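You operate a simulated robot arm through the tools that you are given. There is no shell and no other tool. Be economical: measure what you need, move in short steps, check, and stop when the job is done.

The job below is to be done with a simulated robot arm. You get a single attempt, and the scene is never put back.

TASK
Pour the purple jug into the dip trough and let it run off.
Fine: open the runoff valve and leave it open; put the jug back, close the lid; spill nothing. Set down upright: what you pick out.

The check looks at the end state, three seconds after you hand in, the way a careful person would. Anything else that was tipped, shoved, dropped, spilled or broken makes it a failure. A push-on lid holds only when it is set on centred and level and pressed home; a screw cap is set on level and turned clockwise until tight.

THE ROBOT
A 7-joint arm with a two-finger parallel gripper, fixed in place. Base frame: the origin is at the foot of the arm, x ahead of it, y to its left, z up; the work surface is at about z = 800. Lengths are in mm, angles in degrees, forces in N, time in s.
With the tool pointing down near the work surface it reaches from about 400 to 900 mm from the base axis. Its first joint turns from -115.0 to 115.0 degrees. Payload 3.91 kg.
The tool frame sits at the grasp point between the pads (the TCP): z along the fingers, y along the line on which they close. The tips reach 30 mm beyond it. Largest opening 110 mm; finger width 20, thickness 10; the body of the gripper, 48 by 112 mm, starts 55 mm behind the TCP.
Orientation is that of the tool frame in the base frame, as a unit quaternion [w, x, y, z]. With the fingers straight down and closing along the base's y, the tool's x points along the base's -x, its y along +y and its z along -z.

THE INTERFACE
- The arm moves only by the tool play_rows. Its argument "plan" is text: rows parted by semicolons, each of 7 numbers parted by spaces: the shift along the tool's x, y, z in units of 50 mm (1.0 is 50 mm), then the turn, a rotation vector about the tool's x, y, z in units of 5 degrees (1.0 is 5 degrees), then the finger opening in cm, from 0 to 11. In form: dx dy dz ax ay az fingers; .... A call has 1 to 8 rows; each row shifts and turns the commanded pose from where the row before left it, along the tool's axes as they then stand. A call with a number of a shift or a turn outside -1 to 1 is refused whole. A row lasts 0.2 s, in which the tool goes at most 50 mm and 8.6 degrees; a call with a longer step from one row to the next is refused whole, and so is a gripper value outside its range. A pose out of reach is approached as far as the arm can. The call stops where the force on the tool passes 80 N (or 10 N more than at its start, if that is more) or the arm is blocked; 0.2 s more then pass. Each finger travels about 153 mm/s and halts on what it meets, pressing with about 31 N; the grip force reading is that of the motor and also rises with nothing between the fingers. The clock runs only during rows and for 0.2 s after the last one: add rows that do not move to give the fingers time. The reply holds the time, the measured pose of the TCP, the force on the tool along the base axes, the opening and the grip force, in the units named above and with some noise, with the torque about the TCP (base axes, N m) and any sound that the robot's microphone picked up.
- Cameras (640 x 400 px; columns grow to the right, rows downward): "scene" is fixed at [400.7, -498.8, 1563]; the picture's right is [0.95, -0.30, 0.00], its down [-0.28, -0.90, -0.33] and it looks along [0.10, 0.31, -0.94] (base axes); focal length 214 px, centre (320, 200). "wrist" rides on the gripper at [72, 17, -103] in the tool frame; the picture's right is [-0.23, 0.97, 0.00], its down [-0.76, -0.18, -0.62] and it looks along [-0.61, -0.14, 0.78] (tool axes); focal length 222 px, centre (320, 200). There is no depth. A picture from a camera that has moved, and an enlarged one, comes with that camera's place and axes in the base frame and with its lens.
- snapshot(camera): a new picture of that camera. The clock stands still meanwhile.
- slide_trunk(by): slides the trunk up (or, below 0, down) by that many mm; the arm rides with it, the base frame stays. It gives what a move gives, with no picture.
- inspect(camera, box): a new picture of the part [left, top, right, bottom] of that camera's present view, enlarged. The clock stands still meanwhile.
- job_done(): hands the job in; it is judged then, once.

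Go step by step. Nothing tells you positions but the pictures and the camera data: compare them with the known pose of the tool, close in by small moves and look again before you grip or let go. The budget is 120 turns and 64 pictures, counting those below and the enlarged ones. Unless the task says otherwise, let go and move clear before handing in, and close with one line.

The tools are called after "Emit:" by a JSON object that holds its "method" and its "body". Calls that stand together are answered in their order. play_rows: Moves the arm, as the interface text tells. Its arguments: {"type":"object","properties":{"plan":{"type":"string"}},"required":["plan"]} The other tools are called the same way: slide_trunk (by) slides the trunk up or down; snapshot (camera) takes a picture; inspect (camera, box) takes an enlarged picture of a part of a camera's view; job_done () hands the job in.

At the start:

```text
t: 0.0
tool_pos: [496.9, 248.1, 1222.1]
tool_rot: [0.0, -0.001, 1.0, 0.0]
ft_force: [-0.9, -0.5, 0.3]
wrist_torque: [0.02, -0.02, -0.01]
gripper_width: 110.2
grasp_force: 0.0
trunk travel left (down, up): [-825.0, 165.0]
```

scene: 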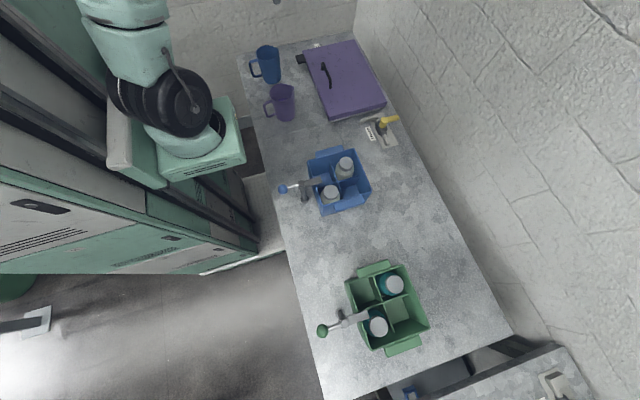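
wrist: 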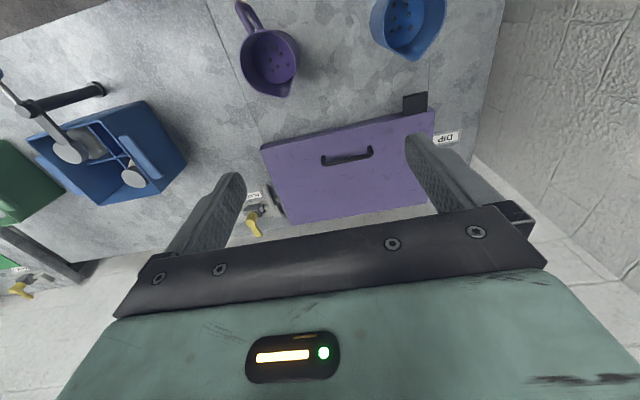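

I see a purple lidded box labelled DIP, a purple and a blue jug, two crates and yellow-handled valves. I'll look closer before moving.

Emit:
{"method": "inspect", "body": {"camera": "scene", "box": [230, 30, 410, 150]}}

Emit:
{"method": "inspect", "body": {"camera": "wrist", "box": [220, 0, 480, 240]}}

Emit:
{"method": "inspect", "body": {"camera": "wrist", "box": [0, 150, 300, 310]}}

```text
3.33 times, centred on (320, 90) of scene
camera zoom: at [400.7, -498.8, 1563.0], right [0.95, -0.3, 0.0], down [-0.28, -0.9, -0.33], along [0.1, 0.31, -0.94], focal length 715 px, centre (320, 567)
```

zoom: 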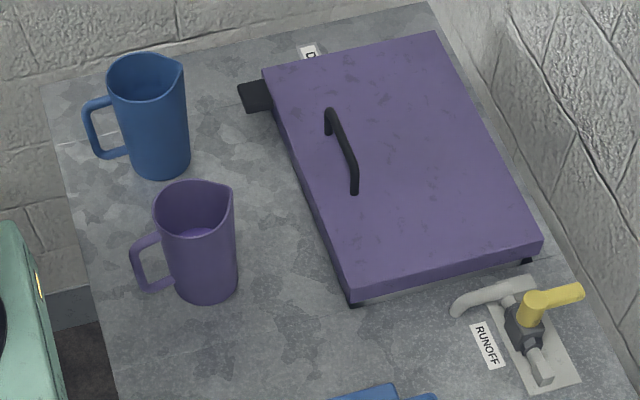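

```text
1.67 times, centred on (350, 120) of wrist
camera zoom: at [424.7, 263.8, 1324.8], right [0.23, 0.97, 0.0], down [0.76, -0.18, 0.62], along [0.61, -0.14, -0.78], focal length 370 px, centre (270, 333)
```

zoom: 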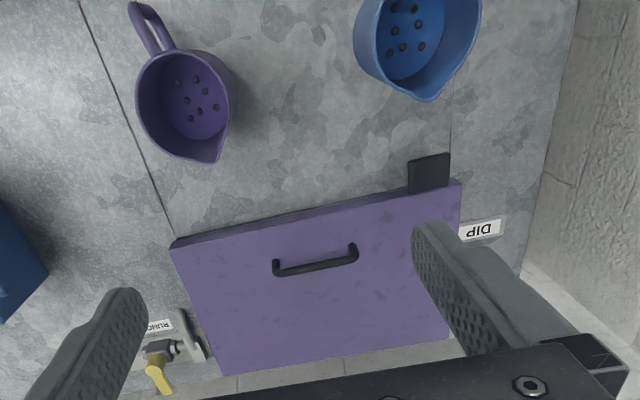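

```text
2.13 times, centred on (150, 230) of wrist
camera zoom: at [424.7, 263.8, 1324.8], right [0.23, 0.97, 0.0], down [0.76, -0.18, 0.62], along [0.61, -0.14, -0.78], focal length 474 px, centre (683, 136)
```

zoom: 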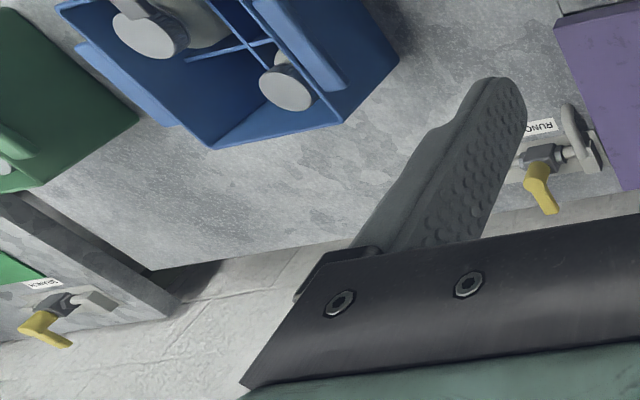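

Lid top is near z≈860, spanning x≈615–870 and y≈85–460. The jug is near (457,175). I'll go lower for a better look at the lid, the black block and the valve.

Emit:
{"method": "play_rows", "body": {"plan": "0 0.8 0.9 0 0 0 11; 0 0.8 0.9 0 0 0 11; 0 0 0.9 0 0 0 11"}}

Emit:
{"method": "snapshot", "body": {"camera": "wrist"}}

```text
refused: row 1 steps farther than a row can; nothing moved
```

```text
58 pictures are left
camera wrist: at [424.7, 263.8, 1324.8], right [0.23, 0.97, 0.0], down [0.76, -0.18, 0.62], along [0.61, -0.14, -0.78], focal length 222 px, centre (320, 200)
```

wrist: 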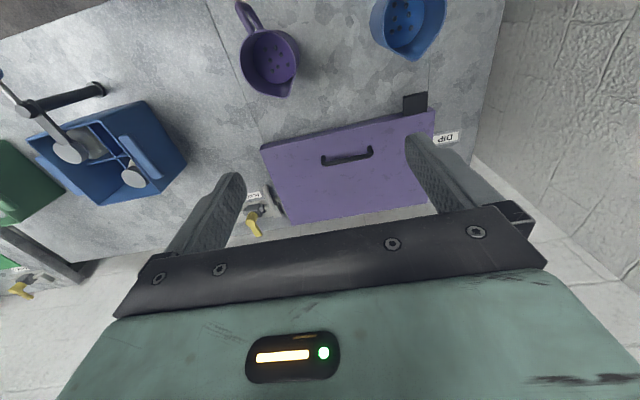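

Emit:
{"method": "play_rows", "body": {"plan": "0 0.5 0.8 0 0 0 11; 0 0.5 0.8 0 0 0 11; 0 0 0.9 0 0 0 11; 0.4 0 0.8 0 0 0 11"}}

Emit:
{"method": "snapshot", "body": {"camera": "wrist"}}

```text
t: 1.0
tool_pos: [477.4, 296.1, 1055.0]
tool_rot: [0.0, 0.0, 1.0, 0.0]
ft_force: [0.0, 0.6, 0.6]
wrist_torque: [0.04, 0.0, 0.0]
gripper_width: 110.1
grasp_force: 0.1
trunk travel left (down, up): [-825.0, 165.0]
```

```text
57 pictures are left
camera wrist: at [404.9, 311.6, 1158.2], right [0.23, 0.97, 0.0], down [0.76, -0.18, 0.62], along [0.61, -0.14, -0.78], focal length 222 px, centre (320, 200)
```

wrist: 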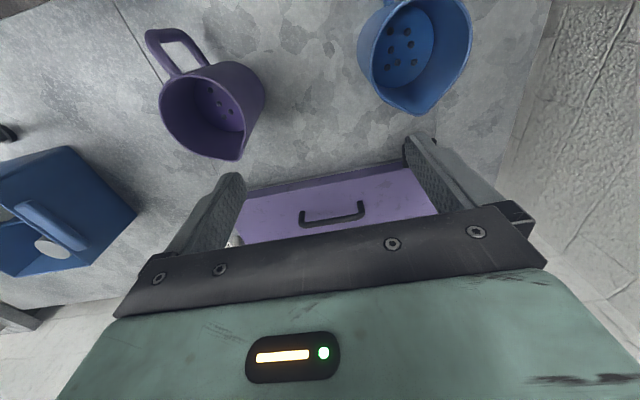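

The jugs and lid front are visible now; I'll enlarge the jug and the black block.

Emit:
{"method": "inspect", "body": {"camera": "wrist", "box": [130, 20, 290, 170]}}

Emit:
{"method": "inspect", "body": {"camera": "wrist", "box": [230, 120, 460, 250]}}

Emit:
{"method": "inspect", "body": {"camera": "scene", "box": [350, 95, 410, 155]}}

```text
2.67 times, centred on (210, 95) of wrist
camera zoom: at [404.9, 311.6, 1158.2], right [0.23, 0.97, 0.0], down [0.76, -0.18, 0.62], along [0.61, -0.14, -0.78], focal length 592 px, centre (613, 480)
```

zoom: 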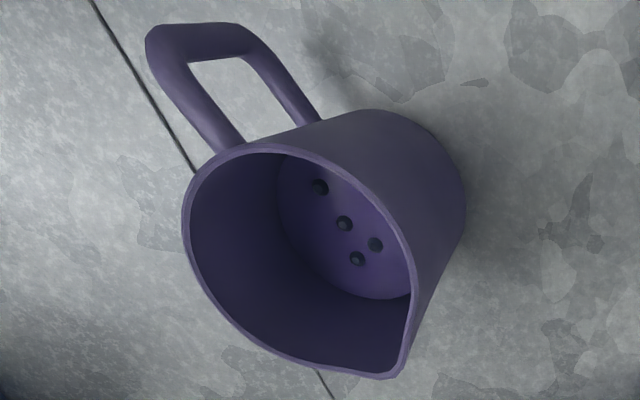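

```text
2.78 times, centred on (345, 185) of wrist
camera zoom: at [404.9, 311.6, 1158.2], right [0.23, 0.97, 0.0], down [0.76, -0.18, 0.62], along [0.61, -0.14, -0.78], focal length 618 px, centre (250, 242)
```

zoom: 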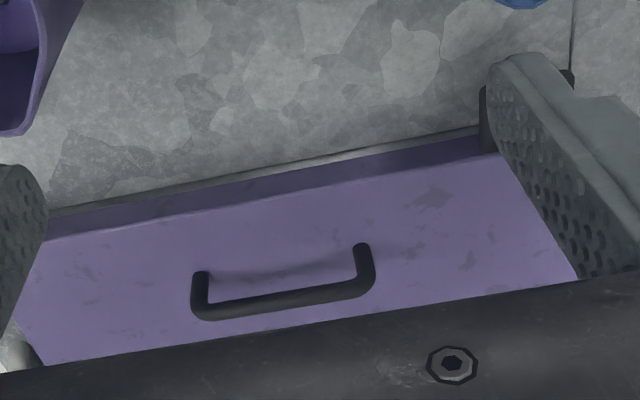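

```text
6.67 times, centred on (380, 125) of scene
camera zoom: at [400.7, -498.8, 1563.0], right [0.95, -0.3, 0.0], down [-0.28, -0.9, -0.33], along [0.1, 0.31, -0.94], focal length 1430 px, centre (-80, 700)
```

zoom: 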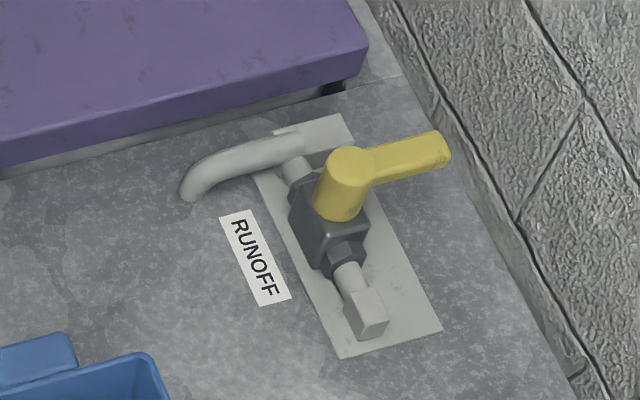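

The runoff lever (axis ≈ (832,-5), lever pointing +x) stands across the pipe, so it is closed. Next I check the black block at the lid's front-left corner, from above.

Emit:
{"method": "play_rows", "body": {"plan": "-0.7 0.7 0 0 0 0 11; -0.7 0.7 0 0 0 0 11; -0.7 0.7 0.1 0 0 0 11; 0 0.8 0.3 0 0 0 11"}}

Emit:
{"method": "snapshot", "body": {"camera": "wrist"}}

Emit:
{"method": "snapshot", "body": {"camera": "scene"}}

```text
t: 2.0
tool_pos: [584.9, 443.8, 1035.8]
tool_rot: [-0.001, 0.0, 1.0, 0.001]
ft_force: [0.6, -0.4, 0.4]
wrist_torque: [0.06, -0.02, 0.02]
gripper_width: 110.1
grasp_force: 0.1
trunk travel left (down, up): [-825.0, 165.0]
```

```text
53 pictures are left
camera wrist: at [512.4, 459.8, 1139.5], right [0.23, 0.97, 0.0], down [0.76, -0.18, 0.62], along [0.61, -0.14, -0.78], focal length 222 px, centre (320, 200)
```

wrist: 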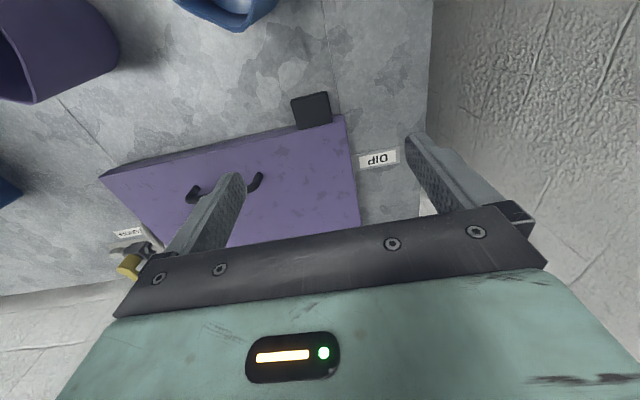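

```text
52 pictures are left
```

scene: 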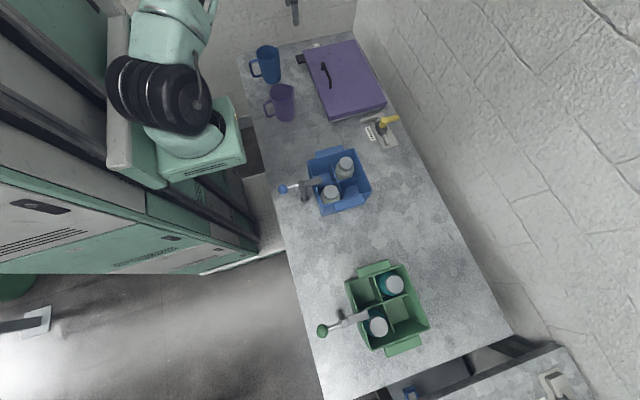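

Emit:
{"method": "inspect", "body": {"camera": "wrist", "box": [100, 80, 420, 240]}}

Emit:
{"method": "inspect", "body": {"camera": "wrist", "box": [270, 80, 370, 150]}}

```text
2.00 times, centred on (260, 160) of wrist
camera zoom: at [512.4, 459.8, 1139.5], right [0.23, 0.97, 0.0], down [0.76, -0.18, 0.62], along [0.61, -0.14, -0.78], focal length 444 px, centre (440, 280)
```

zoom: 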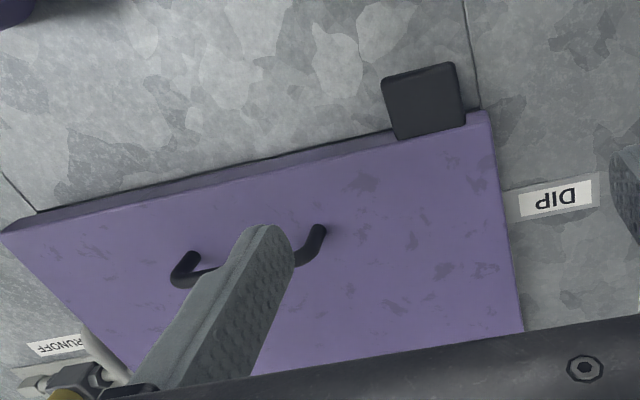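

```text
5.71 times, centred on (320, 115) of wrist
camera zoom: at [512.4, 459.8, 1139.5], right [0.23, 0.97, 0.0], down [0.76, -0.18, 0.62], along [0.61, -0.14, -0.78], focal length 1269 px, centre (320, 686)
```

zoom: 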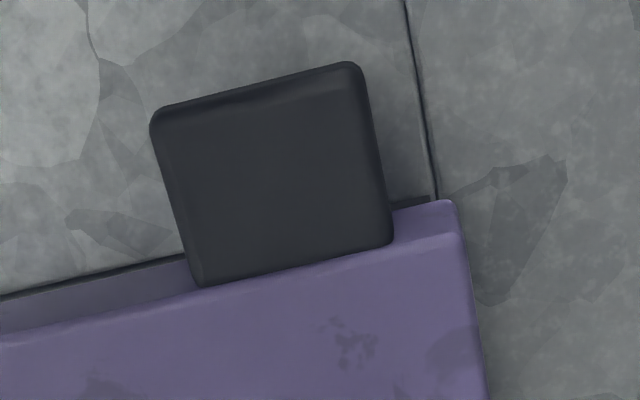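

The tab belongs to the lid front; handle bar runs along y near (673,270,870). I'll move above the handle and turn the gripper 90° so fingers close along x.

Emit:
{"method": "play_rows", "body": {"plan": "-0.44 -0.87 0 0 0 1 11; 0.04 -0.97 0 0 0 1 11; 0 0 0 0 0 1 11; 0 0 0 0 0 1 11; 0 0 0 0 0 1 11; 0 0 0 0 0 1 11; 0 0 0 0 0 1 11; 0 0 0 0 0 1 11"}}

Emit:
{"method": "play_rows", "body": {"plan": "0 0 0 0 0 1 11; 0 0 0 0 0 1 11; 0 0 0 0 0 1 11; 0 0 0 0 0 1 11; 0 0 0 0 0 1 11; 0 0 0 0 0 1 11; 0 0 0 0 0 1 11; 0 0 0 0 0 1 11"}}

Emit:
{"method": "play_rows", "body": {"plan": "0 0 0 0 0 1 11; 0 0 0 0 0 1 11"}}

```text
t: 3.8
tool_pos: [597.6, 351.0, 1037.3]
tool_rot: [0.001, 0.342, 0.94, 0.0]
ft_force: [-0.6, 0.2, 0.3]
wrist_torque: [-0.03, 0.0, 0.0]
gripper_width: 110.0
grasp_force: 0.0
trunk travel left (down, up): [-825.0, 165.0]
```

```text
t: 5.6
tool_pos: [597.4, 351.3, 1036.0]
tool_rot: [0.0, 0.644, 0.765, 0.0]
ft_force: [-0.2, 0.3, -0.5]
wrist_torque: [0.0, 0.02, -0.03]
gripper_width: 110.0
grasp_force: 0.1
trunk travel left (down, up): [-825.0, 165.0]
```

```text
t: 6.2
tool_pos: [598.2, 353.1, 1035.4]
tool_rot: [0.0, 0.707, 0.707, 0.0]
ft_force: [-0.1, -0.1, 0.6]
wrist_torque: [-0.01, 0.02, 0.0]
gripper_width: 110.1
grasp_force: 0.0
trunk travel left (down, up): [-825.0, 165.0]
```

Orientation is right (tool x=+y, y=+x). Now move over the bar and look.

Emit:
{"method": "play_rows", "body": {"plan": "-0.7 0.6 0.2 0 0 0 8; -0.7 0.6 0.3 0 0 0 8; -0.26 0.28 0.6 0 0 0 8; 0 0 0.4 0 0 0 8"}}

Emit:
{"method": "snapshot", "body": {"camera": "wrist"}}

```text
t: 7.2
tool_pos: [670.4, 270.6, 962.1]
tool_rot: [-0.001, 0.707, 0.707, 0.001]
ft_force: [0.1, -0.4, -1.1]
wrist_torque: [-0.01, -0.02, 0.0]
gripper_width: 79.9
grasp_force: 0.0
trunk travel left (down, up): [-825.0, 165.0]
```

```text
49 pictures are left
camera wrist: at [687.7, 340.0, 1065.7], right [0.97, -0.23, 0.0], down [-0.18, -0.76, 0.62], along [-0.14, -0.61, -0.78], focal length 222 px, centre (320, 200)
```

wrist: 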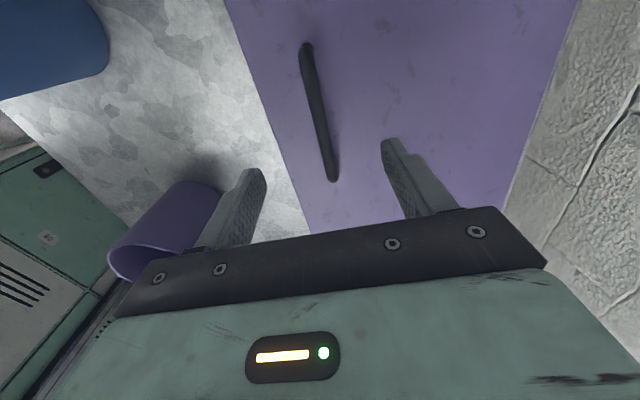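

Bar confirmed at x≈674, y 214–328. Descend with fingers straddling it.

Emit:
{"method": "play_rows", "body": {"plan": "0 0.07 0.6 0 0 0 6; 0 0 0.4 0 0 0 6; 0 0 0.3 0 0 0 6; 0 0 0.16 0 0 0 6"}}

Emit:
{"method": "inspect", "body": {"camera": "wrist", "box": [200, 0, 520, 260]}}

```text
t: 8.2
tool_pos: [674.2, 268.3, 889.2]
tool_rot: [-0.001, 0.707, 0.707, 0.0]
ft_force: [-0.4, 0.3, -0.4]
wrist_torque: [-0.03, -0.03, -0.02]
gripper_width: 59.8
grasp_force: 0.1
trunk travel left (down, up): [-825.0, 165.0]
```

```text
1.54 times, centred on (360, 130) of wrist
camera zoom: at [690.8, 339.2, 992.3], right [0.97, -0.23, 0.0], down [-0.18, -0.76, 0.62], along [-0.14, -0.61, -0.78], focal length 342 px, centre (258, 308)
```

zoom: 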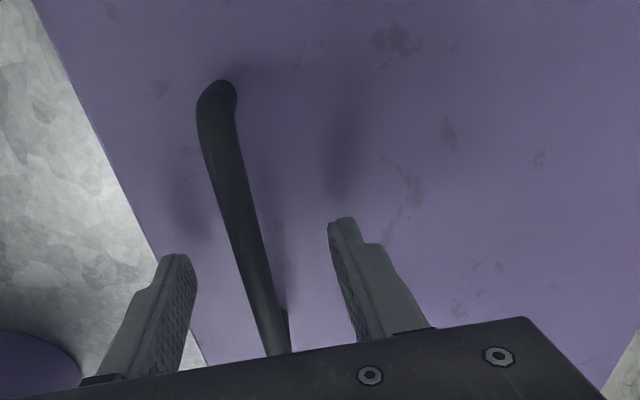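

The bar is between the fingers; a touch lower, then close.

Emit:
{"method": "play_rows", "body": {"plan": "0 0 0.1 0 0 0 6; 0 0 0 0 0 0 3; 0 0 0 0 0 0 0; 0 0 0 0 0 0 0; 0 0 0 0 0 0 0"}}

```text
t: 9.4
tool_pos: [673.5, 267.6, 883.1]
tool_rot: [0.0, 0.707, 0.708, -0.001]
ft_force: [-11.0, -2.6, 0.0]
wrist_torque: [0.08, 0.1, -0.11]
gripper_width: 11.8
grasp_force: 45.3
trunk travel left (down, up): [-825.0, 165.0]
```

Gripped the 12 mm bar. Test a small hinge-like lift about a rear hinge.

Emit:
{"method": "play_rows", "body": {"plan": "0 0.02 -0.085 0.25 0 0 0; 0 0.02 -0.085 0.25 0 0 0; 0 0.04 -0.17 0.5 0 0 0"}}

Emit:
{"method": "inspect", "body": {"camera": "scene", "box": [230, 10, 410, 150]}}

```text
t: 10.2
tool_pos: [678.1, 268.0, 900.5]
tool_rot: [-0.03, 0.705, 0.707, -0.031]
ft_force: [-13.9, -5.1, -0.6]
wrist_torque: [-0.72, 0.15, -0.07]
gripper_width: 11.7
grasp_force: 45.6
trunk travel left (down, up): [-825.0, 165.0]
```

```text
2.86 times, centred on (320, 80) of scene
camera zoom: at [400.7, -498.8, 1563.0], right [0.95, -0.3, 0.0], down [-0.28, -0.9, -0.33], along [0.1, 0.31, -0.94], focal length 613 px, centre (320, 543)
```

zoom: 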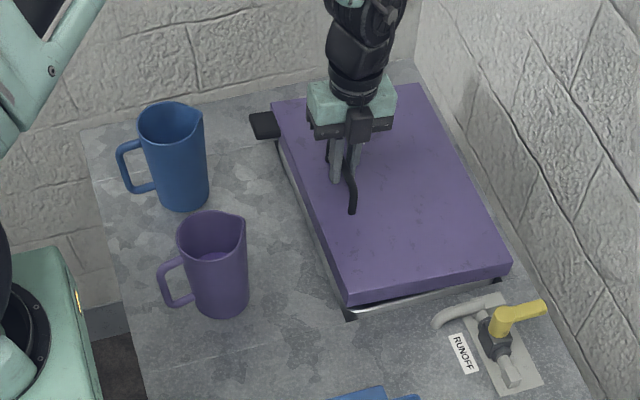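

The lid swings up as expected with little force. Continue the arc.

Emit:
{"method": "play_rows", "body": {"plan": "0 0.084 -0.342 1 0 0 0; 0 0.084 -0.342 1 0 0 0; 0 0.084 -0.342 1 0 0 0"}}

Emit:
{"method": "inspect", "body": {"camera": "scene", "box": [230, 10, 410, 150]}}

```text
t: 11.0
tool_pos: [703.1, 267.7, 945.8]
tool_rot: [-0.122, 0.697, 0.696, -0.12]
ft_force: [14.4, 4.1, -15.3]
wrist_torque: [0.28, -0.15, 0.06]
gripper_width: 11.5
grasp_force: 45.3
trunk travel left (down, up): [-825.0, 165.0]
```

```text
2.86 times, centred on (320, 80) of scene
camera zoom: at [400.7, -498.8, 1563.0], right [0.95, -0.3, 0.0], down [-0.28, -0.9, -0.33], along [0.1, 0.31, -0.94], focal length 613 px, centre (320, 543)
```

zoom: 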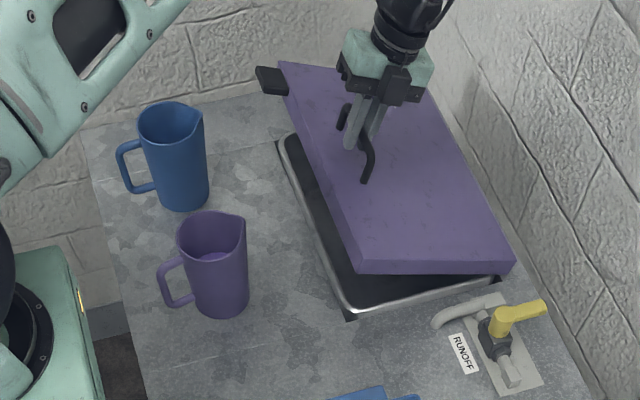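

The lid hinges at about (866,830) and the wall is near x≈928, so the handle route would jam the gripper at the wall. The tab at the front-left is better. I lower the lid to ~5° and test whether it holds by itself.

Emit:
{"method": "play_rows", "body": {"plan": "0 -0.084 0.342 -1 0 0 0; 0 -0.084 0.342 -1 0 0 0; 0 -0.084 0.342 -1 0 0 0; 0 0 0 0 0 0 0; 0 0 0 0 0 0 1.5; 0 0 0 0 0 0 2; 0 0 0 0 0 0 2"}}

Emit:
{"method": "inspect", "body": {"camera": "scene", "box": [230, 10, 410, 150]}}

```text
t: 12.6
tool_pos: [674.9, 270.3, 900.6]
tool_rot: [-0.032, 0.705, 0.707, -0.032]
ft_force: [-0.5, 0.0, -0.7]
wrist_torque: [-0.02, 0.0, -0.03]
gripper_width: 20.0
grasp_force: 0.1
trunk travel left (down, up): [-825.0, 165.0]
```

```text
2.86 times, centred on (320, 80) of scene
camera zoom: at [400.7, -498.8, 1563.0], right [0.95, -0.3, 0.0], down [-0.28, -0.9, -0.33], along [0.1, 0.31, -0.94], focal length 613 px, centre (320, 543)
```

zoom: 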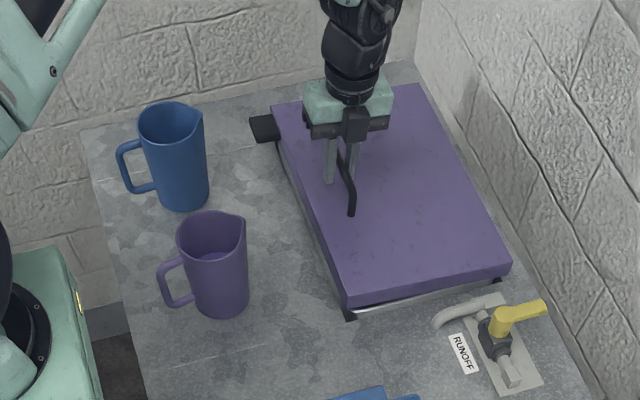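

The lid stays where left (friction hinge). I'll regrip and raise it to ~30°, then push it further from beneath.

Emit:
{"method": "play_rows", "body": {"plan": "0 0.06 0 0 0 0 2; 0 0 0 0 0 0 0; 0 0 0 0 0 0 0; 0 0.088 -0.34 1 0 0 0; 0 0.088 -0.34 1 0 0 0; 0 0.088 -0.34 1 0 0 0; 0 0.088 -0.34 1 0 0 0; 0 0.088 -0.34 1 0 0 0"}}

Emit:
{"method": "play_rows", "body": {"plan": "0 0 0 0 0 0 0.5; 0 0 0 0 0 0 2; 0 0 0 0 0 0 3; 0 0 0 0 0 0 3"}}

Emit:
{"method": "inspect", "body": {"camera": "scene", "box": [230, 0, 410, 150]}}

```text
t: 14.4
tool_pos: [725.6, 266.2, 973.7]
tool_rot: [-0.181, 0.685, 0.681, -0.182]
ft_force: [26.9, 11.1, -26.8]
wrist_torque: [0.33, -0.44, 0.05]
gripper_width: 11.9
grasp_force: 45.2
trunk travel left (down, up): [-825.0, 165.0]
```

```text
t: 15.4
tool_pos: [721.8, 267.3, 977.7]
tool_rot: [-0.183, 0.683, 0.683, -0.183]
ft_force: [-0.1, 0.2, 0.8]
wrist_torque: [0.03, 0.01, 0.0]
gripper_width: 30.0
grasp_force: 0.0
trunk travel left (down, up): [-825.0, 165.0]
```

```text
2.67 times, centred on (320, 75) of scene
camera zoom: at [400.7, -498.8, 1563.0], right [0.95, -0.3, 0.0], down [-0.28, -0.9, -0.33], along [0.1, 0.31, -0.94], focal length 572 px, centre (320, 533)
```

zoom: 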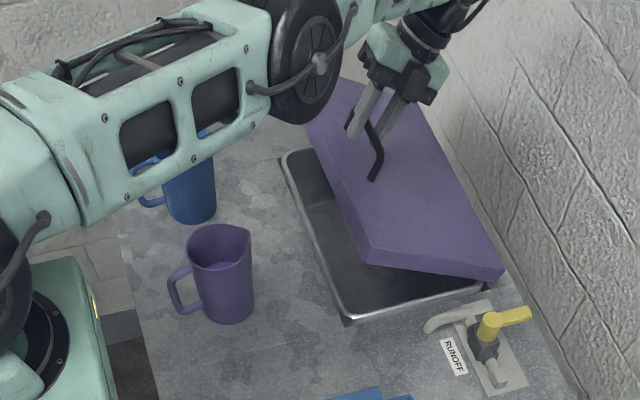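

Lid holds at 30°. I back off the bar and bring the tool round toward the lid's front, pitching the fingers forward.

Emit:
{"method": "play_rows", "body": {"plan": "0 0 -0.8 0 0 0 3; 0 0 -0.8 0 0 0 3; 0 -0.3 0 -1 0 0 3; 0 -0.3 0 -1 0 0 2; 0 -0.5 0 -1 0 0 1; 0 -0.6 0 -1 0 0 0; 0 -0.7 0 -1 0 0 0; 0 -0.7 0 -1 0 0 0"}}

```text
t: 17.2
tool_pos: [742.1, 376.4, 1088.6]
tool_rot: [-0.001, 0.707, 0.707, 0.0]
ft_force: [-0.4, 0.4, 0.7]
wrist_torque: [0.04, 0.03, 0.01]
gripper_width: 0.1
grasp_force: 30.9
out of reach, approached as far as the arm can: row 1, 2, 3, 4, 5, 6, 7, 8
trunk travel left (down, up): [-825.0, 165.0]
```

The arm reported reach trouble and drifted; I check where it settles.

Emit:
{"method": "play_rows", "body": {"plan": "0 0 0 0 0 0 0; 0 0 0 0 0 0 0; 0 0 0 0 0 0 0"}}

Emit:
{"method": "snapshot", "body": {"camera": "scene"}}

```text
t: 18.0
tool_pos: [742.4, 376.1, 1090.1]
tool_rot: [0.0, 0.707, 0.707, -0.001]
ft_force: [0.3, -0.1, -0.2]
wrist_torque: [-0.01, 0.01, 0.01]
gripper_width: 0.1
grasp_force: 31.1
trunk travel left (down, up): [-825.0, 165.0]
```

```text
43 pictures are left
```

scene: 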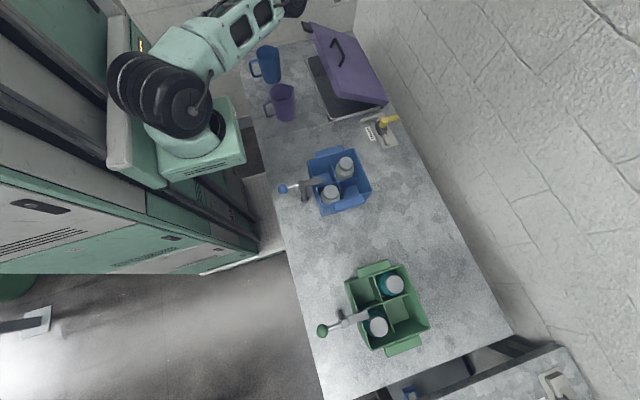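

Everything is intact. I move toward the front of the lid, away from the reach limit.

Emit:
{"method": "play_rows", "body": {"plan": "-0.5 -0.6 0 0 0 0 0; -0.5 -0.6 0 0 0 0 0; -0.5 -0.6 0 0 0 0 0; -0.5 -0.6 0 0 0 0 0"}}

```text
t: 19.0
tool_pos: [739.0, 377.1, 1093.6]
tool_rot: [0.0, 0.707, 0.707, 0.0]
ft_force: [-0.2, -0.1, -0.2]
wrist_torque: [0.02, 0.03, 0.01]
gripper_width: 0.0
grasp_force: 31.1
out of reach, approached as far as the arm can: row 1, 2, 3, 4
trunk travel left (down, up): [-825.0, 165.0]
```

The arm seems caught at a joint limit; I try unrolling the wrist and going upward.

Emit:
{"method": "play_rows", "body": {"plan": "0 0 -0.3 0 0 -1 0; 0 0 -0.3 0 0 -1 0; 0 0 -0.3 0 0 -1 0; 0 0 0 0 0 -1 0; 0 0 0 0 0 -1 0; 0 0 0 0 0 -1 0"}}

```text
t: 20.4
tool_pos: [737.5, 377.8, 1136.3]
tool_rot: [0.0, 0.499, 0.867, 0.0]
ft_force: [0.3, -0.3, -0.6]
wrist_torque: [-0.01, -0.03, -0.02]
gripper_width: 0.0
grasp_force: 30.8
trunk travel left (down, up): [-825.0, 165.0]
```

Free again. Retract from the wall now.

Emit:
{"method": "play_rows", "body": {"plan": "0 -0.7 0 0 0 -1 0; 0 -0.7 0 0 0 -1 0; 0 -0.7 0 0 0 -1 0; 0 -0.7 0 0 0 -1 0; 0 0 0 0 0 -1 0; 0 0 0 0 0 -1 0"}}

```text
t: 21.8
tool_pos: [627.4, 292.1, 1137.0]
tool_rot: [-0.001, 0.257, 0.966, 0.0]
ft_force: [-0.2, -0.2, 0.1]
wrist_torque: [0.02, 0.01, -0.02]
gripper_width: 0.0
grasp_force: 30.7
trunk travel left (down, up): [-825.0, 165.0]
```

Back in a comfortable pose. Unroll to neutral and back off in x, then pitch forward.

Emit:
{"method": "play_rows", "body": {"plan": "0.3 -0.3 0 0 0 -1 0; 0.3 -0.3 0 0 0 -1 0; 0.3 -0.3 0 0 0 -1 0; 0.3 -0.2 0 0 0 -1 0; 0.3 -0.1 0 0 0 -1 0; 0.3 0 0 0 0 -1 0"}}

Emit:
{"method": "play_rows", "body": {"plan": "0 0 0 0 -1 0 0; 0 0 0 0 -1 0 0; 0 0 0 0 -1 0 0; 0 0 0 0 -1 0 0; 0 0 0 0 -1 0 0; 0 0 0 0 -1 0 0; 0 0 0 0 -1 0 0; 0 0 0 0 -1 0 0"}}

```text
t: 23.2
tool_pos: [520.3, 264.8, 1137.0]
tool_rot: [0.0, -0.001, 1.0, 0.0]
ft_force: [0.1, 0.7, -1.0]
wrist_torque: [0.03, 0.03, 0.03]
gripper_width: 0.1
grasp_force: 31.1
trunk travel left (down, up): [-825.0, 165.0]
```

```text
t: 25.2
tool_pos: [539.4, 255.1, 1157.8]
tool_rot: [0.34, 0.034, 0.94, 0.021]
ft_force: [-0.3, -0.1, -0.1]
wrist_torque: [0.03, -0.02, 0.0]
gripper_width: 0.0
grasp_force: 31.2
trunk travel left (down, up): [-825.0, 165.0]
stopped in row 8: the arm was blocked; the commanded pose is now the measured one
```

Pitch of 40° is enough. I descend in front of the lid, between the jugs.

Emit:
{"method": "play_rows", "body": {"plan": "0.556 0.06 0.724 0 0 0 0; 0.556 0.06 0.724 0 0 0 0; 0.556 0.06 0.724 0 0 0 0; 0.556 0.06 0.724 0 0 0 0; 0.4 0.06 0.5 0 0 0 0"}}

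Emit:
{"method": "snapshot", "body": {"camera": "scene"}}

Emit:
{"method": "snapshot", "body": {"camera": "wrist"}}

```text
t: 25.8
tool_pos: [540.9, 285.7, 1165.1]
tool_rot: [0.314, 0.079, 0.939, 0.119]
ft_force: [0.4, 0.0, -0.2]
wrist_torque: [-0.02, -0.03, 0.02]
gripper_width: 0.0
grasp_force: 30.9
trunk travel left (down, up): [-825.0, 165.0]
stopped in row 2: the arm was blocked; the commanded pose is now the measured one
```

```text
42 pictures are left
```

scene: 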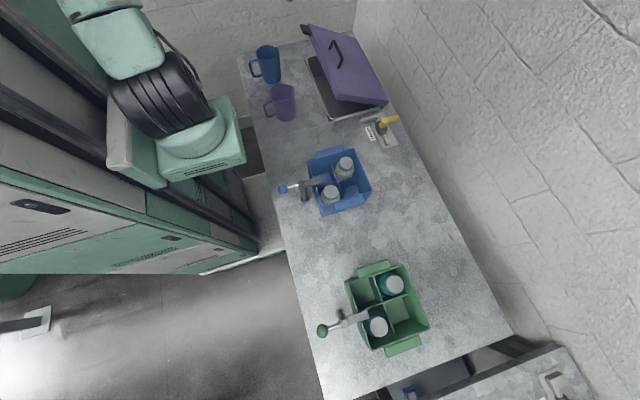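

```text
41 pictures are left
camera wrist: at [422.1, 299.2, 1207.5], right [0.25, 0.88, 0.4], down [0.21, -0.45, 0.87], along [0.95, -0.13, -0.3], focal length 222 px, centre (320, 200)
```

wrist: 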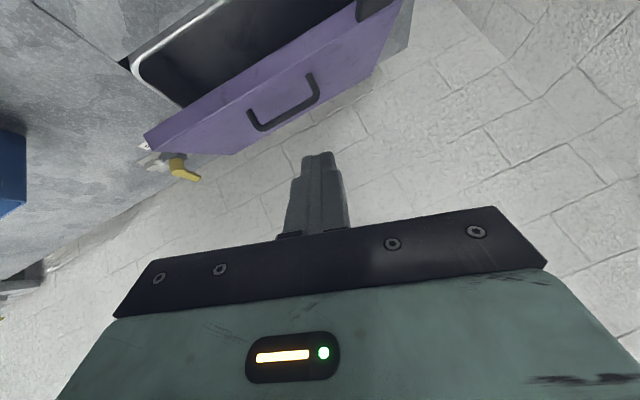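

The arm is folded too tightly up here. I unpitch, descend with the tool vertical, then pitch lower down.

Emit:
{"method": "play_rows", "body": {"plan": "0 0 0 0 1 0 0; 0 0 0 0 1 0 0; 0 0 0 0 1 0 0; 0 0 0 0 1 0 0; 0 0 0 0 1 0 0; 0 0 0 0 1 0 0; 0 0 0 0 1 0 0"}}

```text
t: 27.4
tool_pos: [535.7, 288.6, 1161.3]
tool_rot: [0.016, 0.033, 0.99, 0.133]
ft_force: [-0.1, -0.1, -0.5]
wrist_torque: [-0.01, -0.01, 0.03]
gripper_width: 0.0
grasp_force: 31.0
trunk travel left (down, up): [-825.0, 165.0]
```

Emit:
{"method": "play_rows", "body": {"plan": "0 -0.1 0 0.76 0.09 -0.19 0; 0 -0.1 0 0.76 0.09 -0.19 0; 0 -0.1 0 0.76 0.09 -0.19 0; 0 -0.1 0 0.76 0.09 -0.19 0; 0 0 0.9 0 0 0 0; 0 0 0.9 0 0 0 0; 0 0 0.9 0 0 0 0; 0 0 0.8 0 0 0 0"}}

Emit:
{"method": "play_rows", "body": {"plan": "0 0 0 0 -1 0 0; 0 0 0 0 -1 0 0; 0 0 0 0 -1 0 0; 0 0 0 0 -1 0 0; 0 0 0 0 -1 0 0; 0 0 0 0 -1 0 0; 0 0 0 0 -1 0 0; 0 0 0 0 -1 0 0"}}

```text
t: 29.1
tool_pos: [536.7, 266.0, 981.5]
tool_rot: [0.002, 0.0, 1.0, 0.001]
ft_force: [0.1, 0.3, -0.1]
wrist_torque: [0.02, 0.0, -0.02]
gripper_width: 0.0
grasp_force: 31.6
trunk travel left (down, up): [-825.0, 165.0]
```

```text
t: 31.1
tool_pos: [590.8, 228.8, 996.4]
tool_rot: [0.34, 0.081, 0.937, -0.004]
ft_force: [0.1, 0.1, 0.3]
wrist_torque: [0.04, -0.03, -0.04]
gripper_width: 0.0
grasp_force: 31.0
trunk travel left (down, up): [-825.0, 165.0]
stopped in row 8: the arm was blocked; the commanded pose is now the measured one
```

Lowering the trunk should make forward pitch easier. I level the tool, raise it, then slide down.

Emit:
{"method": "play_rows", "body": {"plan": "0 0 0 0 1 0 0; 0 0 0 0 1 0 0; 0.2 0 0 0 1 0 0; 0.3 0 0 0 1 0 0; 0.3 0 0 0 1 0 0; 0.3 0 0 0 1 0 0; 0.3 0 0 0 1 0 0; 0.3 0 0 0 1 0 0"}}

Emit:
{"method": "play_rows", "body": {"plan": "0 0 -0.9 0 0 0 0; 0 0 -0.9 0 0 0 0; 0 0 -0.9 0 0 0 0; 0 0 -0.9 0 0 0 0"}}

```text
t: 32.9
tool_pos: [509.5, 241.4, 973.2]
tool_rot: [-0.003, 0.076, 0.997, 0.022]
ft_force: [0.9, -0.3, 0.2]
wrist_torque: [0.01, -0.02, 0.0]
gripper_width: 0.1
grasp_force: 31.1
trunk travel left (down, up): [-825.0, 165.0]
```

```text
t: 33.9
tool_pos: [512.6, 234.9, 1152.0]
tool_rot: [-0.002, 0.076, 0.997, 0.023]
ft_force: [-0.7, 0.1, -0.4]
wrist_torque: [-0.02, 0.01, 0.02]
gripper_width: 0.3
grasp_force: 31.6
trunk travel left (down, up): [-825.0, 165.0]
```

Emit:
{"method": "play_rows", "body": {"plan": "0 0.3 0 0.25 0 -0.9 0; 0 0.3 0 0.25 0 -0.85 0"}}

Emit:
{"method": "slide_trunk", "body": {"by": -150}}

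Emit:
{"method": "play_rows", "body": {"plan": "-0.4 0 0 0 -1 0 0; -0.4 0 0 0 -1 0 0; 0 0 0 0 -1 0 0; 0 0 0 0 -1 0 0; 0 0 0 0 -1 0 0; 0 0 0 0 -1 0 0; 0 0 0 0 -1 0 0; 0 0 0 0 -1 0 0"}}

```text
t: 34.5
tool_pos: [516.0, 263.3, 1153.6]
tool_rot: [-0.002, 0.0, 1.0, 0.002]
ft_force: [-0.5, 0.4, -0.2]
wrist_torque: [0.03, -0.02, 0.0]
gripper_width: 0.1
grasp_force: 31.0
trunk travel left (down, up): [-825.0, 165.0]
```

```text
t: 36.2
tool_pos: [515.2, 263.6, 1004.0]
tool_rot: [-0.001, 0.0, 1.0, 0.002]
ft_force: [-0.3, 0.7, 0.9]
wrist_torque: [-0.02, 0.05, 0.02]
gripper_width: 0.1
grasp_force: 31.3
trunk travel left (down, up): [-675.0, 315.0]
```

```text
t: 38.0
tool_pos: [557.1, 262.1, 1011.7]
tool_rot: [0.338, 0.008, 0.941, 0.01]
ft_force: [0.5, -0.5, 0.3]
wrist_torque: [0.01, -0.01, 0.0]
gripper_width: 0.0
grasp_force: 31.3
trunk travel left (down, up): [-675.0, 315.0]
```

Works with the lower trunk. One more step of pitch, down, then look before sliding under the lid.

Emit:
{"method": "play_rows", "body": {"plan": "0 0 0 0 -1 0 0; 0.59 0.1 0.59 0 0 0 0; 0.59 0 0.59 0 0 0 0"}}

Emit:
{"method": "inspect", "body": {"camera": "scene", "box": [230, 0, 410, 150]}}

Emit:
{"method": "snapshot", "body": {"camera": "wrist"}}

```text
t: 38.6
tool_pos: [579.3, 263.4, 1042.6]
tool_rot: [0.358, 0.074, 0.927, 0.089]
ft_force: [-0.1, 0.4, -0.4]
wrist_torque: [-0.01, -0.01, 0.01]
gripper_width: 0.2
grasp_force: 31.0
trunk travel left (down, up): [-675.0, 315.0]
stopped in row 2: the arm was blocked; the commanded pose is now the measured one
```

```text
2.67 times, centred on (320, 75) of scene
camera zoom: at [400.7, -498.8, 1563.0], right [0.95, -0.3, 0.0], down [-0.28, -0.9, -0.33], along [0.1, 0.31, -0.94], focal length 572 px, centre (320, 533)
```

zoom: 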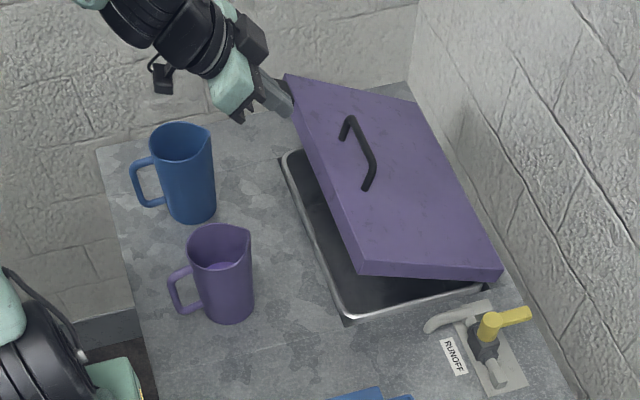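

```text
39 pictures are left
camera wrist: at [457.4, 281.6, 1074.9], right [0.24, 0.9, 0.36], down [0.12, -0.39, 0.91], along [0.96, -0.17, -0.21], focal length 222 px, centre (320, 200)
```

wrist: 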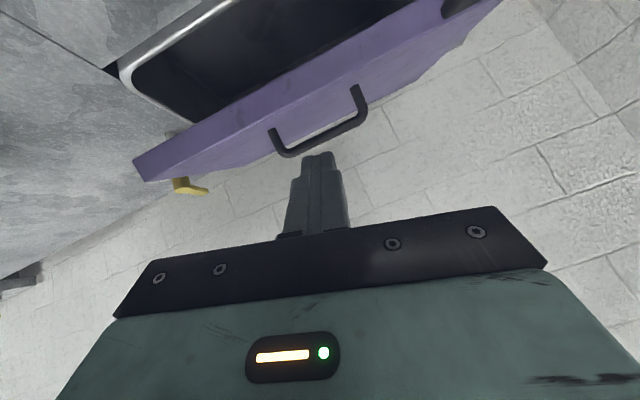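

The pitch limit is near 45°, so I settle at 35° and descend by sliding the trunk.

Emit:
{"method": "play_rows", "body": {"plan": "0 0 0 0.48 0.48 -0.74 0; 0 0 0 0.48 0.48 -0.74 0; 0 0 0 0.48 0.48 -0.74 0; 0 0 0 0 0 0 0"}}

Emit:
{"method": "slide_trunk", "body": {"by": -105}}

Emit:
{"method": "inspect", "body": {"camera": "scene", "box": [230, 0, 410, 150]}}

```text
t: 39.6
tool_pos: [575.6, 265.6, 1040.2]
tool_rot: [0.299, -0.005, 0.954, -0.002]
ft_force: [-0.6, 0.4, 0.5]
wrist_torque: [-0.01, 0.0, 0.01]
gripper_width: 0.0
grasp_force: 31.1
trunk travel left (down, up): [-675.0, 315.0]
```

```text
t: 41.0
tool_pos: [575.1, 264.0, 934.6]
tool_rot: [0.3, -0.004, 0.954, -0.002]
ft_force: [0.1, -0.2, -0.2]
wrist_torque: [0.02, 0.03, 0.0]
gripper_width: 0.0
grasp_force: 30.9
trunk travel left (down, up): [-570.0, 420.0]
```

```text
2.67 times, centred on (320, 75) of scene
camera zoom: at [400.7, -498.8, 1563.0], right [0.95, -0.3, 0.0], down [-0.28, -0.9, -0.33], along [0.1, 0.31, -0.94], focal length 572 px, centre (320, 533)
```

zoom: 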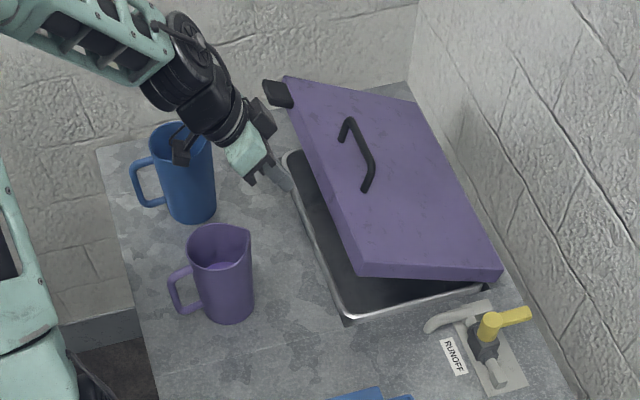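

Fingers are low in front of the opening; I move under the lid edge and start lifting along its arc.

Emit:
{"method": "play_rows", "body": {"plan": "-0.43 0 0.3 0 0 0 0; -0.43 0 0.3 0 0 0 0; -0.37 0 0.04 0 0 0 0; -0.43 0 -0.13 0 0 0 0; -0.43 0 -0.13 0 0 0 0"}}

Emit:
{"method": "inspect", "body": {"camera": "scene", "box": [230, 0, 410, 150]}}

```text
t: 41.6
tool_pos: [610.8, 265.0, 930.0]
tool_rot: [0.287, -0.005, 0.958, -0.008]
ft_force: [-47.8, -15.3, 12.5]
wrist_torque: [-0.18, 0.62, -0.42]
gripper_width: 0.3
grasp_force: 31.6
trunk travel left (down, up): [-570.0, 420.0]
stopped in row 3: the force on the tool passed its limit at 108 N (the readings are from after the stop); the commanded pose is now the measured one
```

```text
2.67 times, centred on (320, 75) of scene
camera zoom: at [400.7, -498.8, 1563.0], right [0.95, -0.3, 0.0], down [-0.28, -0.9, -0.33], along [0.1, 0.31, -0.94], focal length 572 px, centre (320, 533)
```

zoom: 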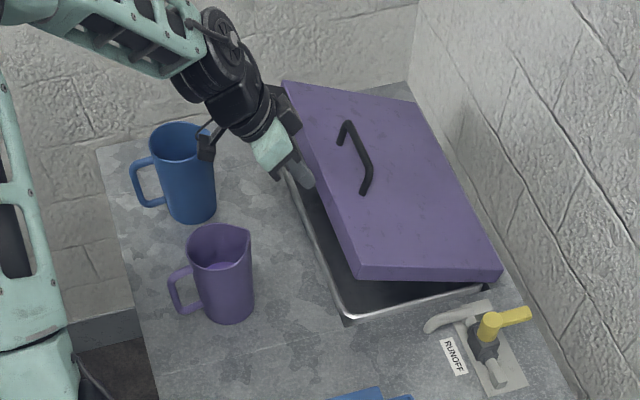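

The lid sits lower than thought (~20°), so I touched its front face. Back off, go lower, then forward underneath.

Emit:
{"method": "play_rows", "body": {"plan": "0.43 0 -0.3 0 0 0 0; 0.52 0 0.74 0 0 0 0; -0.41 0 0.29 0 0 0 0; 0 0 0 0 0 0 0"}}

Emit:
{"method": "inspect", "body": {"camera": "scene", "box": [230, 0, 410, 150]}}

Emit:
{"method": "snapshot", "body": {"camera": "wrist"}}

```text
t: 42.6
tool_pos: [616.5, 267.1, 883.2]
tool_rot: [0.292, -0.006, 0.956, -0.005]
ft_force: [-0.5, 0.2, 0.3]
wrist_torque: [0.0, 0.0, -0.05]
gripper_width: 0.3
grasp_force: 31.0
trunk travel left (down, up): [-570.0, 420.0]
```

```text
2.67 times, centred on (320, 75) of scene
camera zoom: at [400.7, -498.8, 1563.0], right [0.95, -0.3, 0.0], down [-0.28, -0.9, -0.33], along [0.1, 0.31, -0.94], focal length 572 px, centre (320, 533)
```

zoom: 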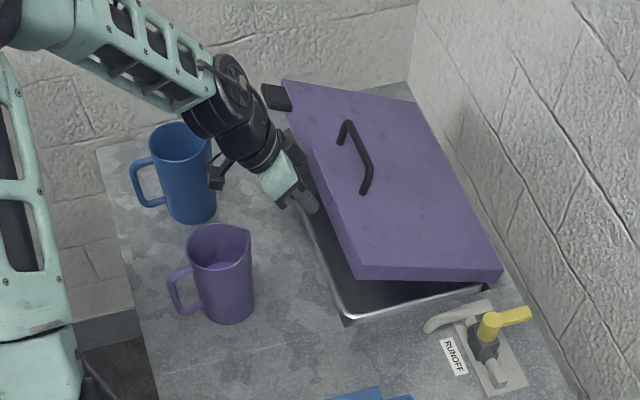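

```text
35 pictures are left
camera wrist: at [498.9, 282.8, 928.9], right [0.18, 0.98, 0.11], down [0.29, -0.16, 0.94], along [0.94, -0.14, -0.31], focal length 222 px, centre (320, 200)
```

wrist: 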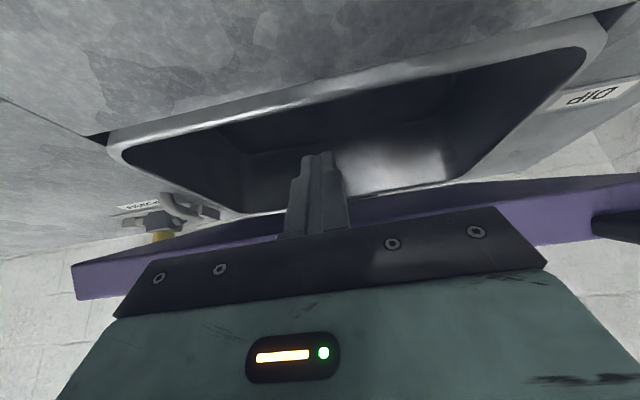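

Fingers are inside the trough mouth beneath the lid. Now lift along the lid's arc.

Emit:
{"method": "play_rows", "body": {"plan": "-0.213 0 -0.095 0 0 0 0; -0.375 0 -0.238 0 0 0 0; -0.375 0 -0.238 0 0 0 0; -0.409 0 -0.165 0 0 0 0; -0.409 0 -0.165 0 0 0 0"}}

Emit:
{"method": "inspect", "body": {"camera": "scene", "box": [230, 0, 410, 150]}}

```text
t: 43.9
tool_pos: [665.0, 268.4, 973.8]
tool_rot: [0.292, -0.005, 0.957, -0.006]
ft_force: [-1.4, -0.9, -3.5]
wrist_torque: [0.06, 0.02, -0.03]
gripper_width: 0.0
grasp_force: 31.0
trunk travel left (down, up): [-570.0, 420.0]
```

```text
2.67 times, centred on (320, 75) of scene
camera zoom: at [400.7, -498.8, 1563.0], right [0.95, -0.3, 0.0], down [-0.28, -0.9, -0.33], along [0.1, 0.31, -0.94], focal length 572 px, centre (320, 533)
```

zoom: 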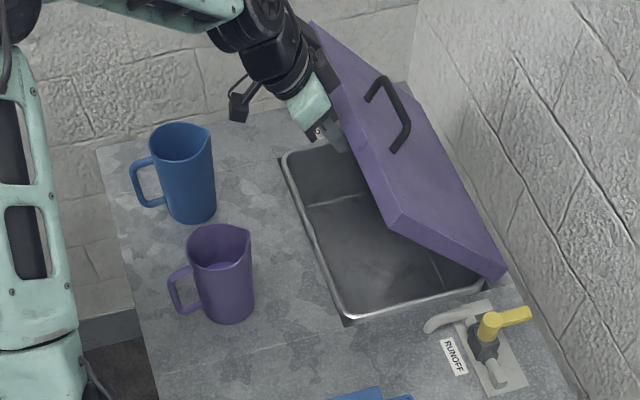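

The lid is rising nicely, about 40°. Keep going.

Emit:
{"method": "play_rows", "body": {"plan": "-0.437 0 -0.084 0 0 0 0; -0.437 0 -0.084 0 0 0 0; -0.442 0 -0.02 0 0 0 0; -0.442 0 -0.02 0 0 0 0; -0.442 0 0.066 0 0 0 0"}}

Emit:
{"method": "inspect", "body": {"camera": "scene", "box": [230, 0, 410, 150]}}

```text
t: 45.0
tool_pos: [753.1, 267.1, 1040.4]
tool_rot: [0.291, -0.005, 0.957, -0.006]
ft_force: [0.2, -0.6, 1.5]
wrist_torque: [-0.01, 0.04, -0.01]
gripper_width: 0.0
grasp_force: 31.0
trunk travel left (down, up): [-570.0, 420.0]
```

```text
2.67 times, centred on (320, 75) of scene
camera zoom: at [400.7, -498.8, 1563.0], right [0.95, -0.3, 0.0], down [-0.28, -0.9, -0.33], along [0.1, 0.31, -0.94], focal length 572 px, centre (320, 533)
```

zoom: 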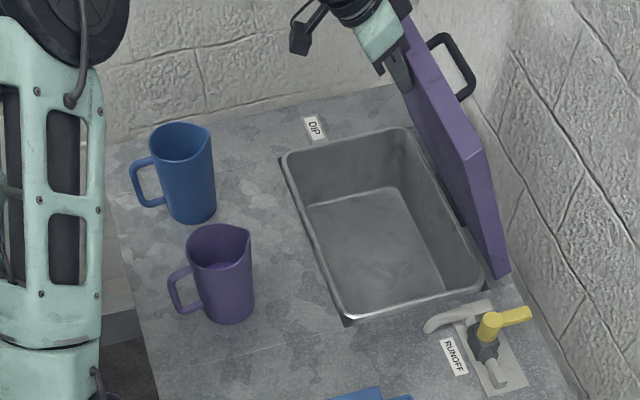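

Lid is at about 75°. Nudge it to upright/against its stop, watching force.

Emit:
{"method": "play_rows", "body": {"plan": "-0.246 0 0.172 0 0 0 0; -0.246 0 0.172 0 0 0 0; -0.246 0 0.172 0 0 0 0; -0.2 0 0.14 0 0 0 0"}}

Emit:
{"method": "inspect", "body": {"camera": "scene", "box": [230, 0, 410, 150]}}

```text
t: 46.0
tool_pos: [809.1, 268.1, 1040.5]
tool_rot: [0.291, -0.004, 0.957, -0.006]
ft_force: [0.1, -0.2, -0.6]
wrist_torque: [-0.04, -0.02, 0.02]
gripper_width: 0.0
grasp_force: 31.0
trunk travel left (down, up): [-570.0, 420.0]
```

```text
2.67 times, centred on (320, 75) of scene
camera zoom: at [400.7, -498.8, 1563.0], right [0.95, -0.3, 0.0], down [-0.28, -0.9, -0.33], along [0.1, 0.31, -0.94], focal length 572 px, centre (320, 533)
```

zoom: 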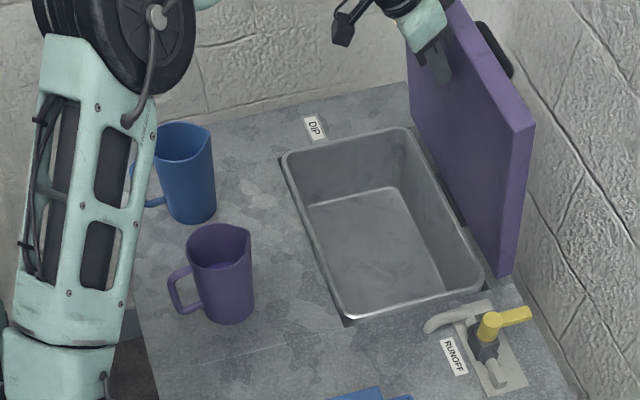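

The lid rests open past vertical. Retreat the arm and check that it stays.

Emit:
{"method": "play_rows", "body": {"plan": "0.8 0 -0.57 0 0 0 0; 0.8 0 -0.57 0 0 0 0; 0.8 0 -0.57 0 0 0 0; 0.8 0 -0.57 0 0 0 0; 0.8 -0.3 -0.5 0 0 0 0; 0 -0.5 -0.5 0 1 0 0; 0 -0.5 -0.5 0 1 0 0; 0 -0.5 -0.5 0 1 0 0"}}

Emit:
{"method": "play_rows", "body": {"plan": "0 -0.7 0 0 1 0 0; 0 -0.7 0 0 1 0 0; 0 -0.7 0 0 1 0 0; 0 -0.7 0 0 0.8 0 0"}}

Emit:
{"method": "inspect", "body": {"camera": "scene", "box": [230, 0, 410, 150]}}

```text
t: 47.9
tool_pos: [528.8, 178.3, 1108.3]
tool_rot: [0.163, -0.005, 0.987, -0.007]
ft_force: [-0.6, 0.3, -0.5]
wrist_torque: [0.0, -0.01, -0.01]
gripper_width: 0.0
grasp_force: 30.9
trunk travel left (down, up): [-570.0, 420.0]
```

```text
t: 48.9
tool_pos: [528.4, 42.9, 1110.2]
tool_rot: [-0.002, -0.003, 1.0, -0.008]
ft_force: [0.1, 1.0, -0.5]
wrist_torque: [0.0, 0.04, 0.01]
gripper_width: 0.0
grasp_force: 31.2
trunk travel left (down, up): [-570.0, 420.0]
```

```text
2.67 times, centred on (320, 75) of scene
camera zoom: at [400.7, -498.8, 1563.0], right [0.95, -0.3, 0.0], down [-0.28, -0.9, -0.33], along [0.1, 0.31, -0.94], focal length 572 px, centre (320, 533)
```

zoom: 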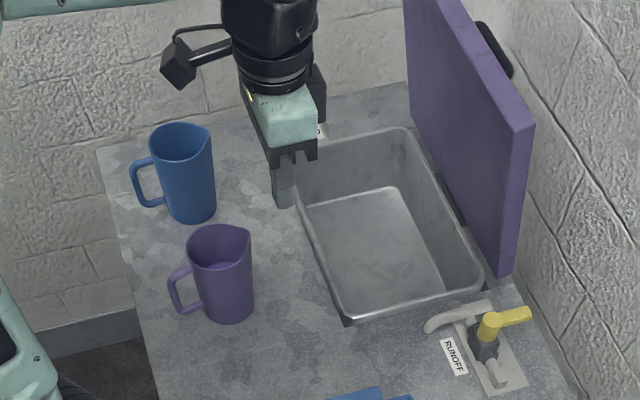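

Lid stays open. Next the valve: move to view it from above.

Emit:
{"method": "play_rows", "body": {"plan": "-0.9 -0.2 0.3 0 0 0 11; -0.9 -0.2 0.4 0 0 0 11; -0.9 -0.2 0.4 0 0 0 11; -0.9 -0.2 0.4 0 0 0 11; -0.2 0 0.5 0 0 0 11; 0 0 0 0 0 0 11"}}

Emit:
{"method": "snapshot", "body": {"camera": "wrist"}}

```text
refused: row 2 steps farther than a row can; nothing moved
```

```text
30 pictures are left
camera wrist: at [456.7, 59.2, 1213.5], right [0.22, 0.98, -0.01], down [0.77, -0.16, 0.62], along [0.6, -0.15, -0.78], focal length 222 px, centre (320, 200)
```

wrist: 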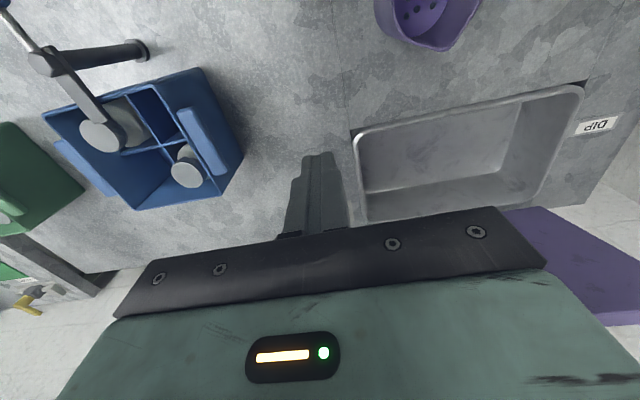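

Row too long; I repeat with smaller steps.

Emit:
{"method": "play_rows", "body": {"plan": "-0.8 -0.2 0.3 0 0 0 11; -0.8 -0.2 0.4 0 0 0 11; -0.8 -0.2 0.4 0 0 0 11; -0.8 -0.2 0.4 0 0 0 11; -0.6 0 0.5 0 0 0 11; 0 0 0 0 0 0 11"}}

Emit:
{"method": "snapshot", "body": {"camera": "wrist"}}

```text
t: 50.2
tool_pos: [719.3, -2.3, 1011.3]
tool_rot: [-0.001, -0.003, 1.0, -0.008]
ft_force: [0.2, 0.5, 0.2]
wrist_torque: [0.03, 0.0, 0.02]
gripper_width: 109.9
grasp_force: 0.1
trunk travel left (down, up): [-570.0, 420.0]
```

```text
29 pictures are left
camera wrist: at [648.0, 15.2, 1115.1], right [0.22, 0.97, -0.01], down [0.76, -0.17, 0.62], along [0.61, -0.15, -0.78], focal length 222 px, centre (320, 200)
```

wrist: 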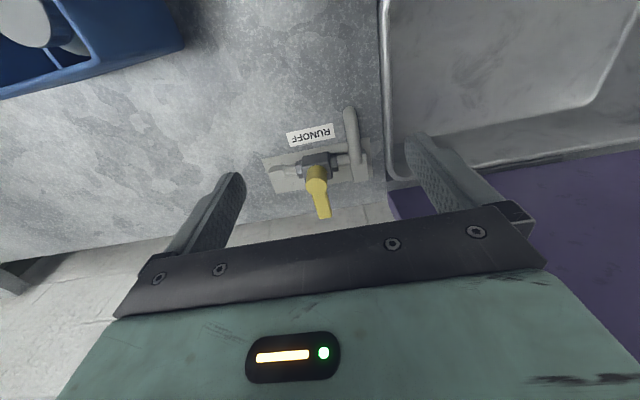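

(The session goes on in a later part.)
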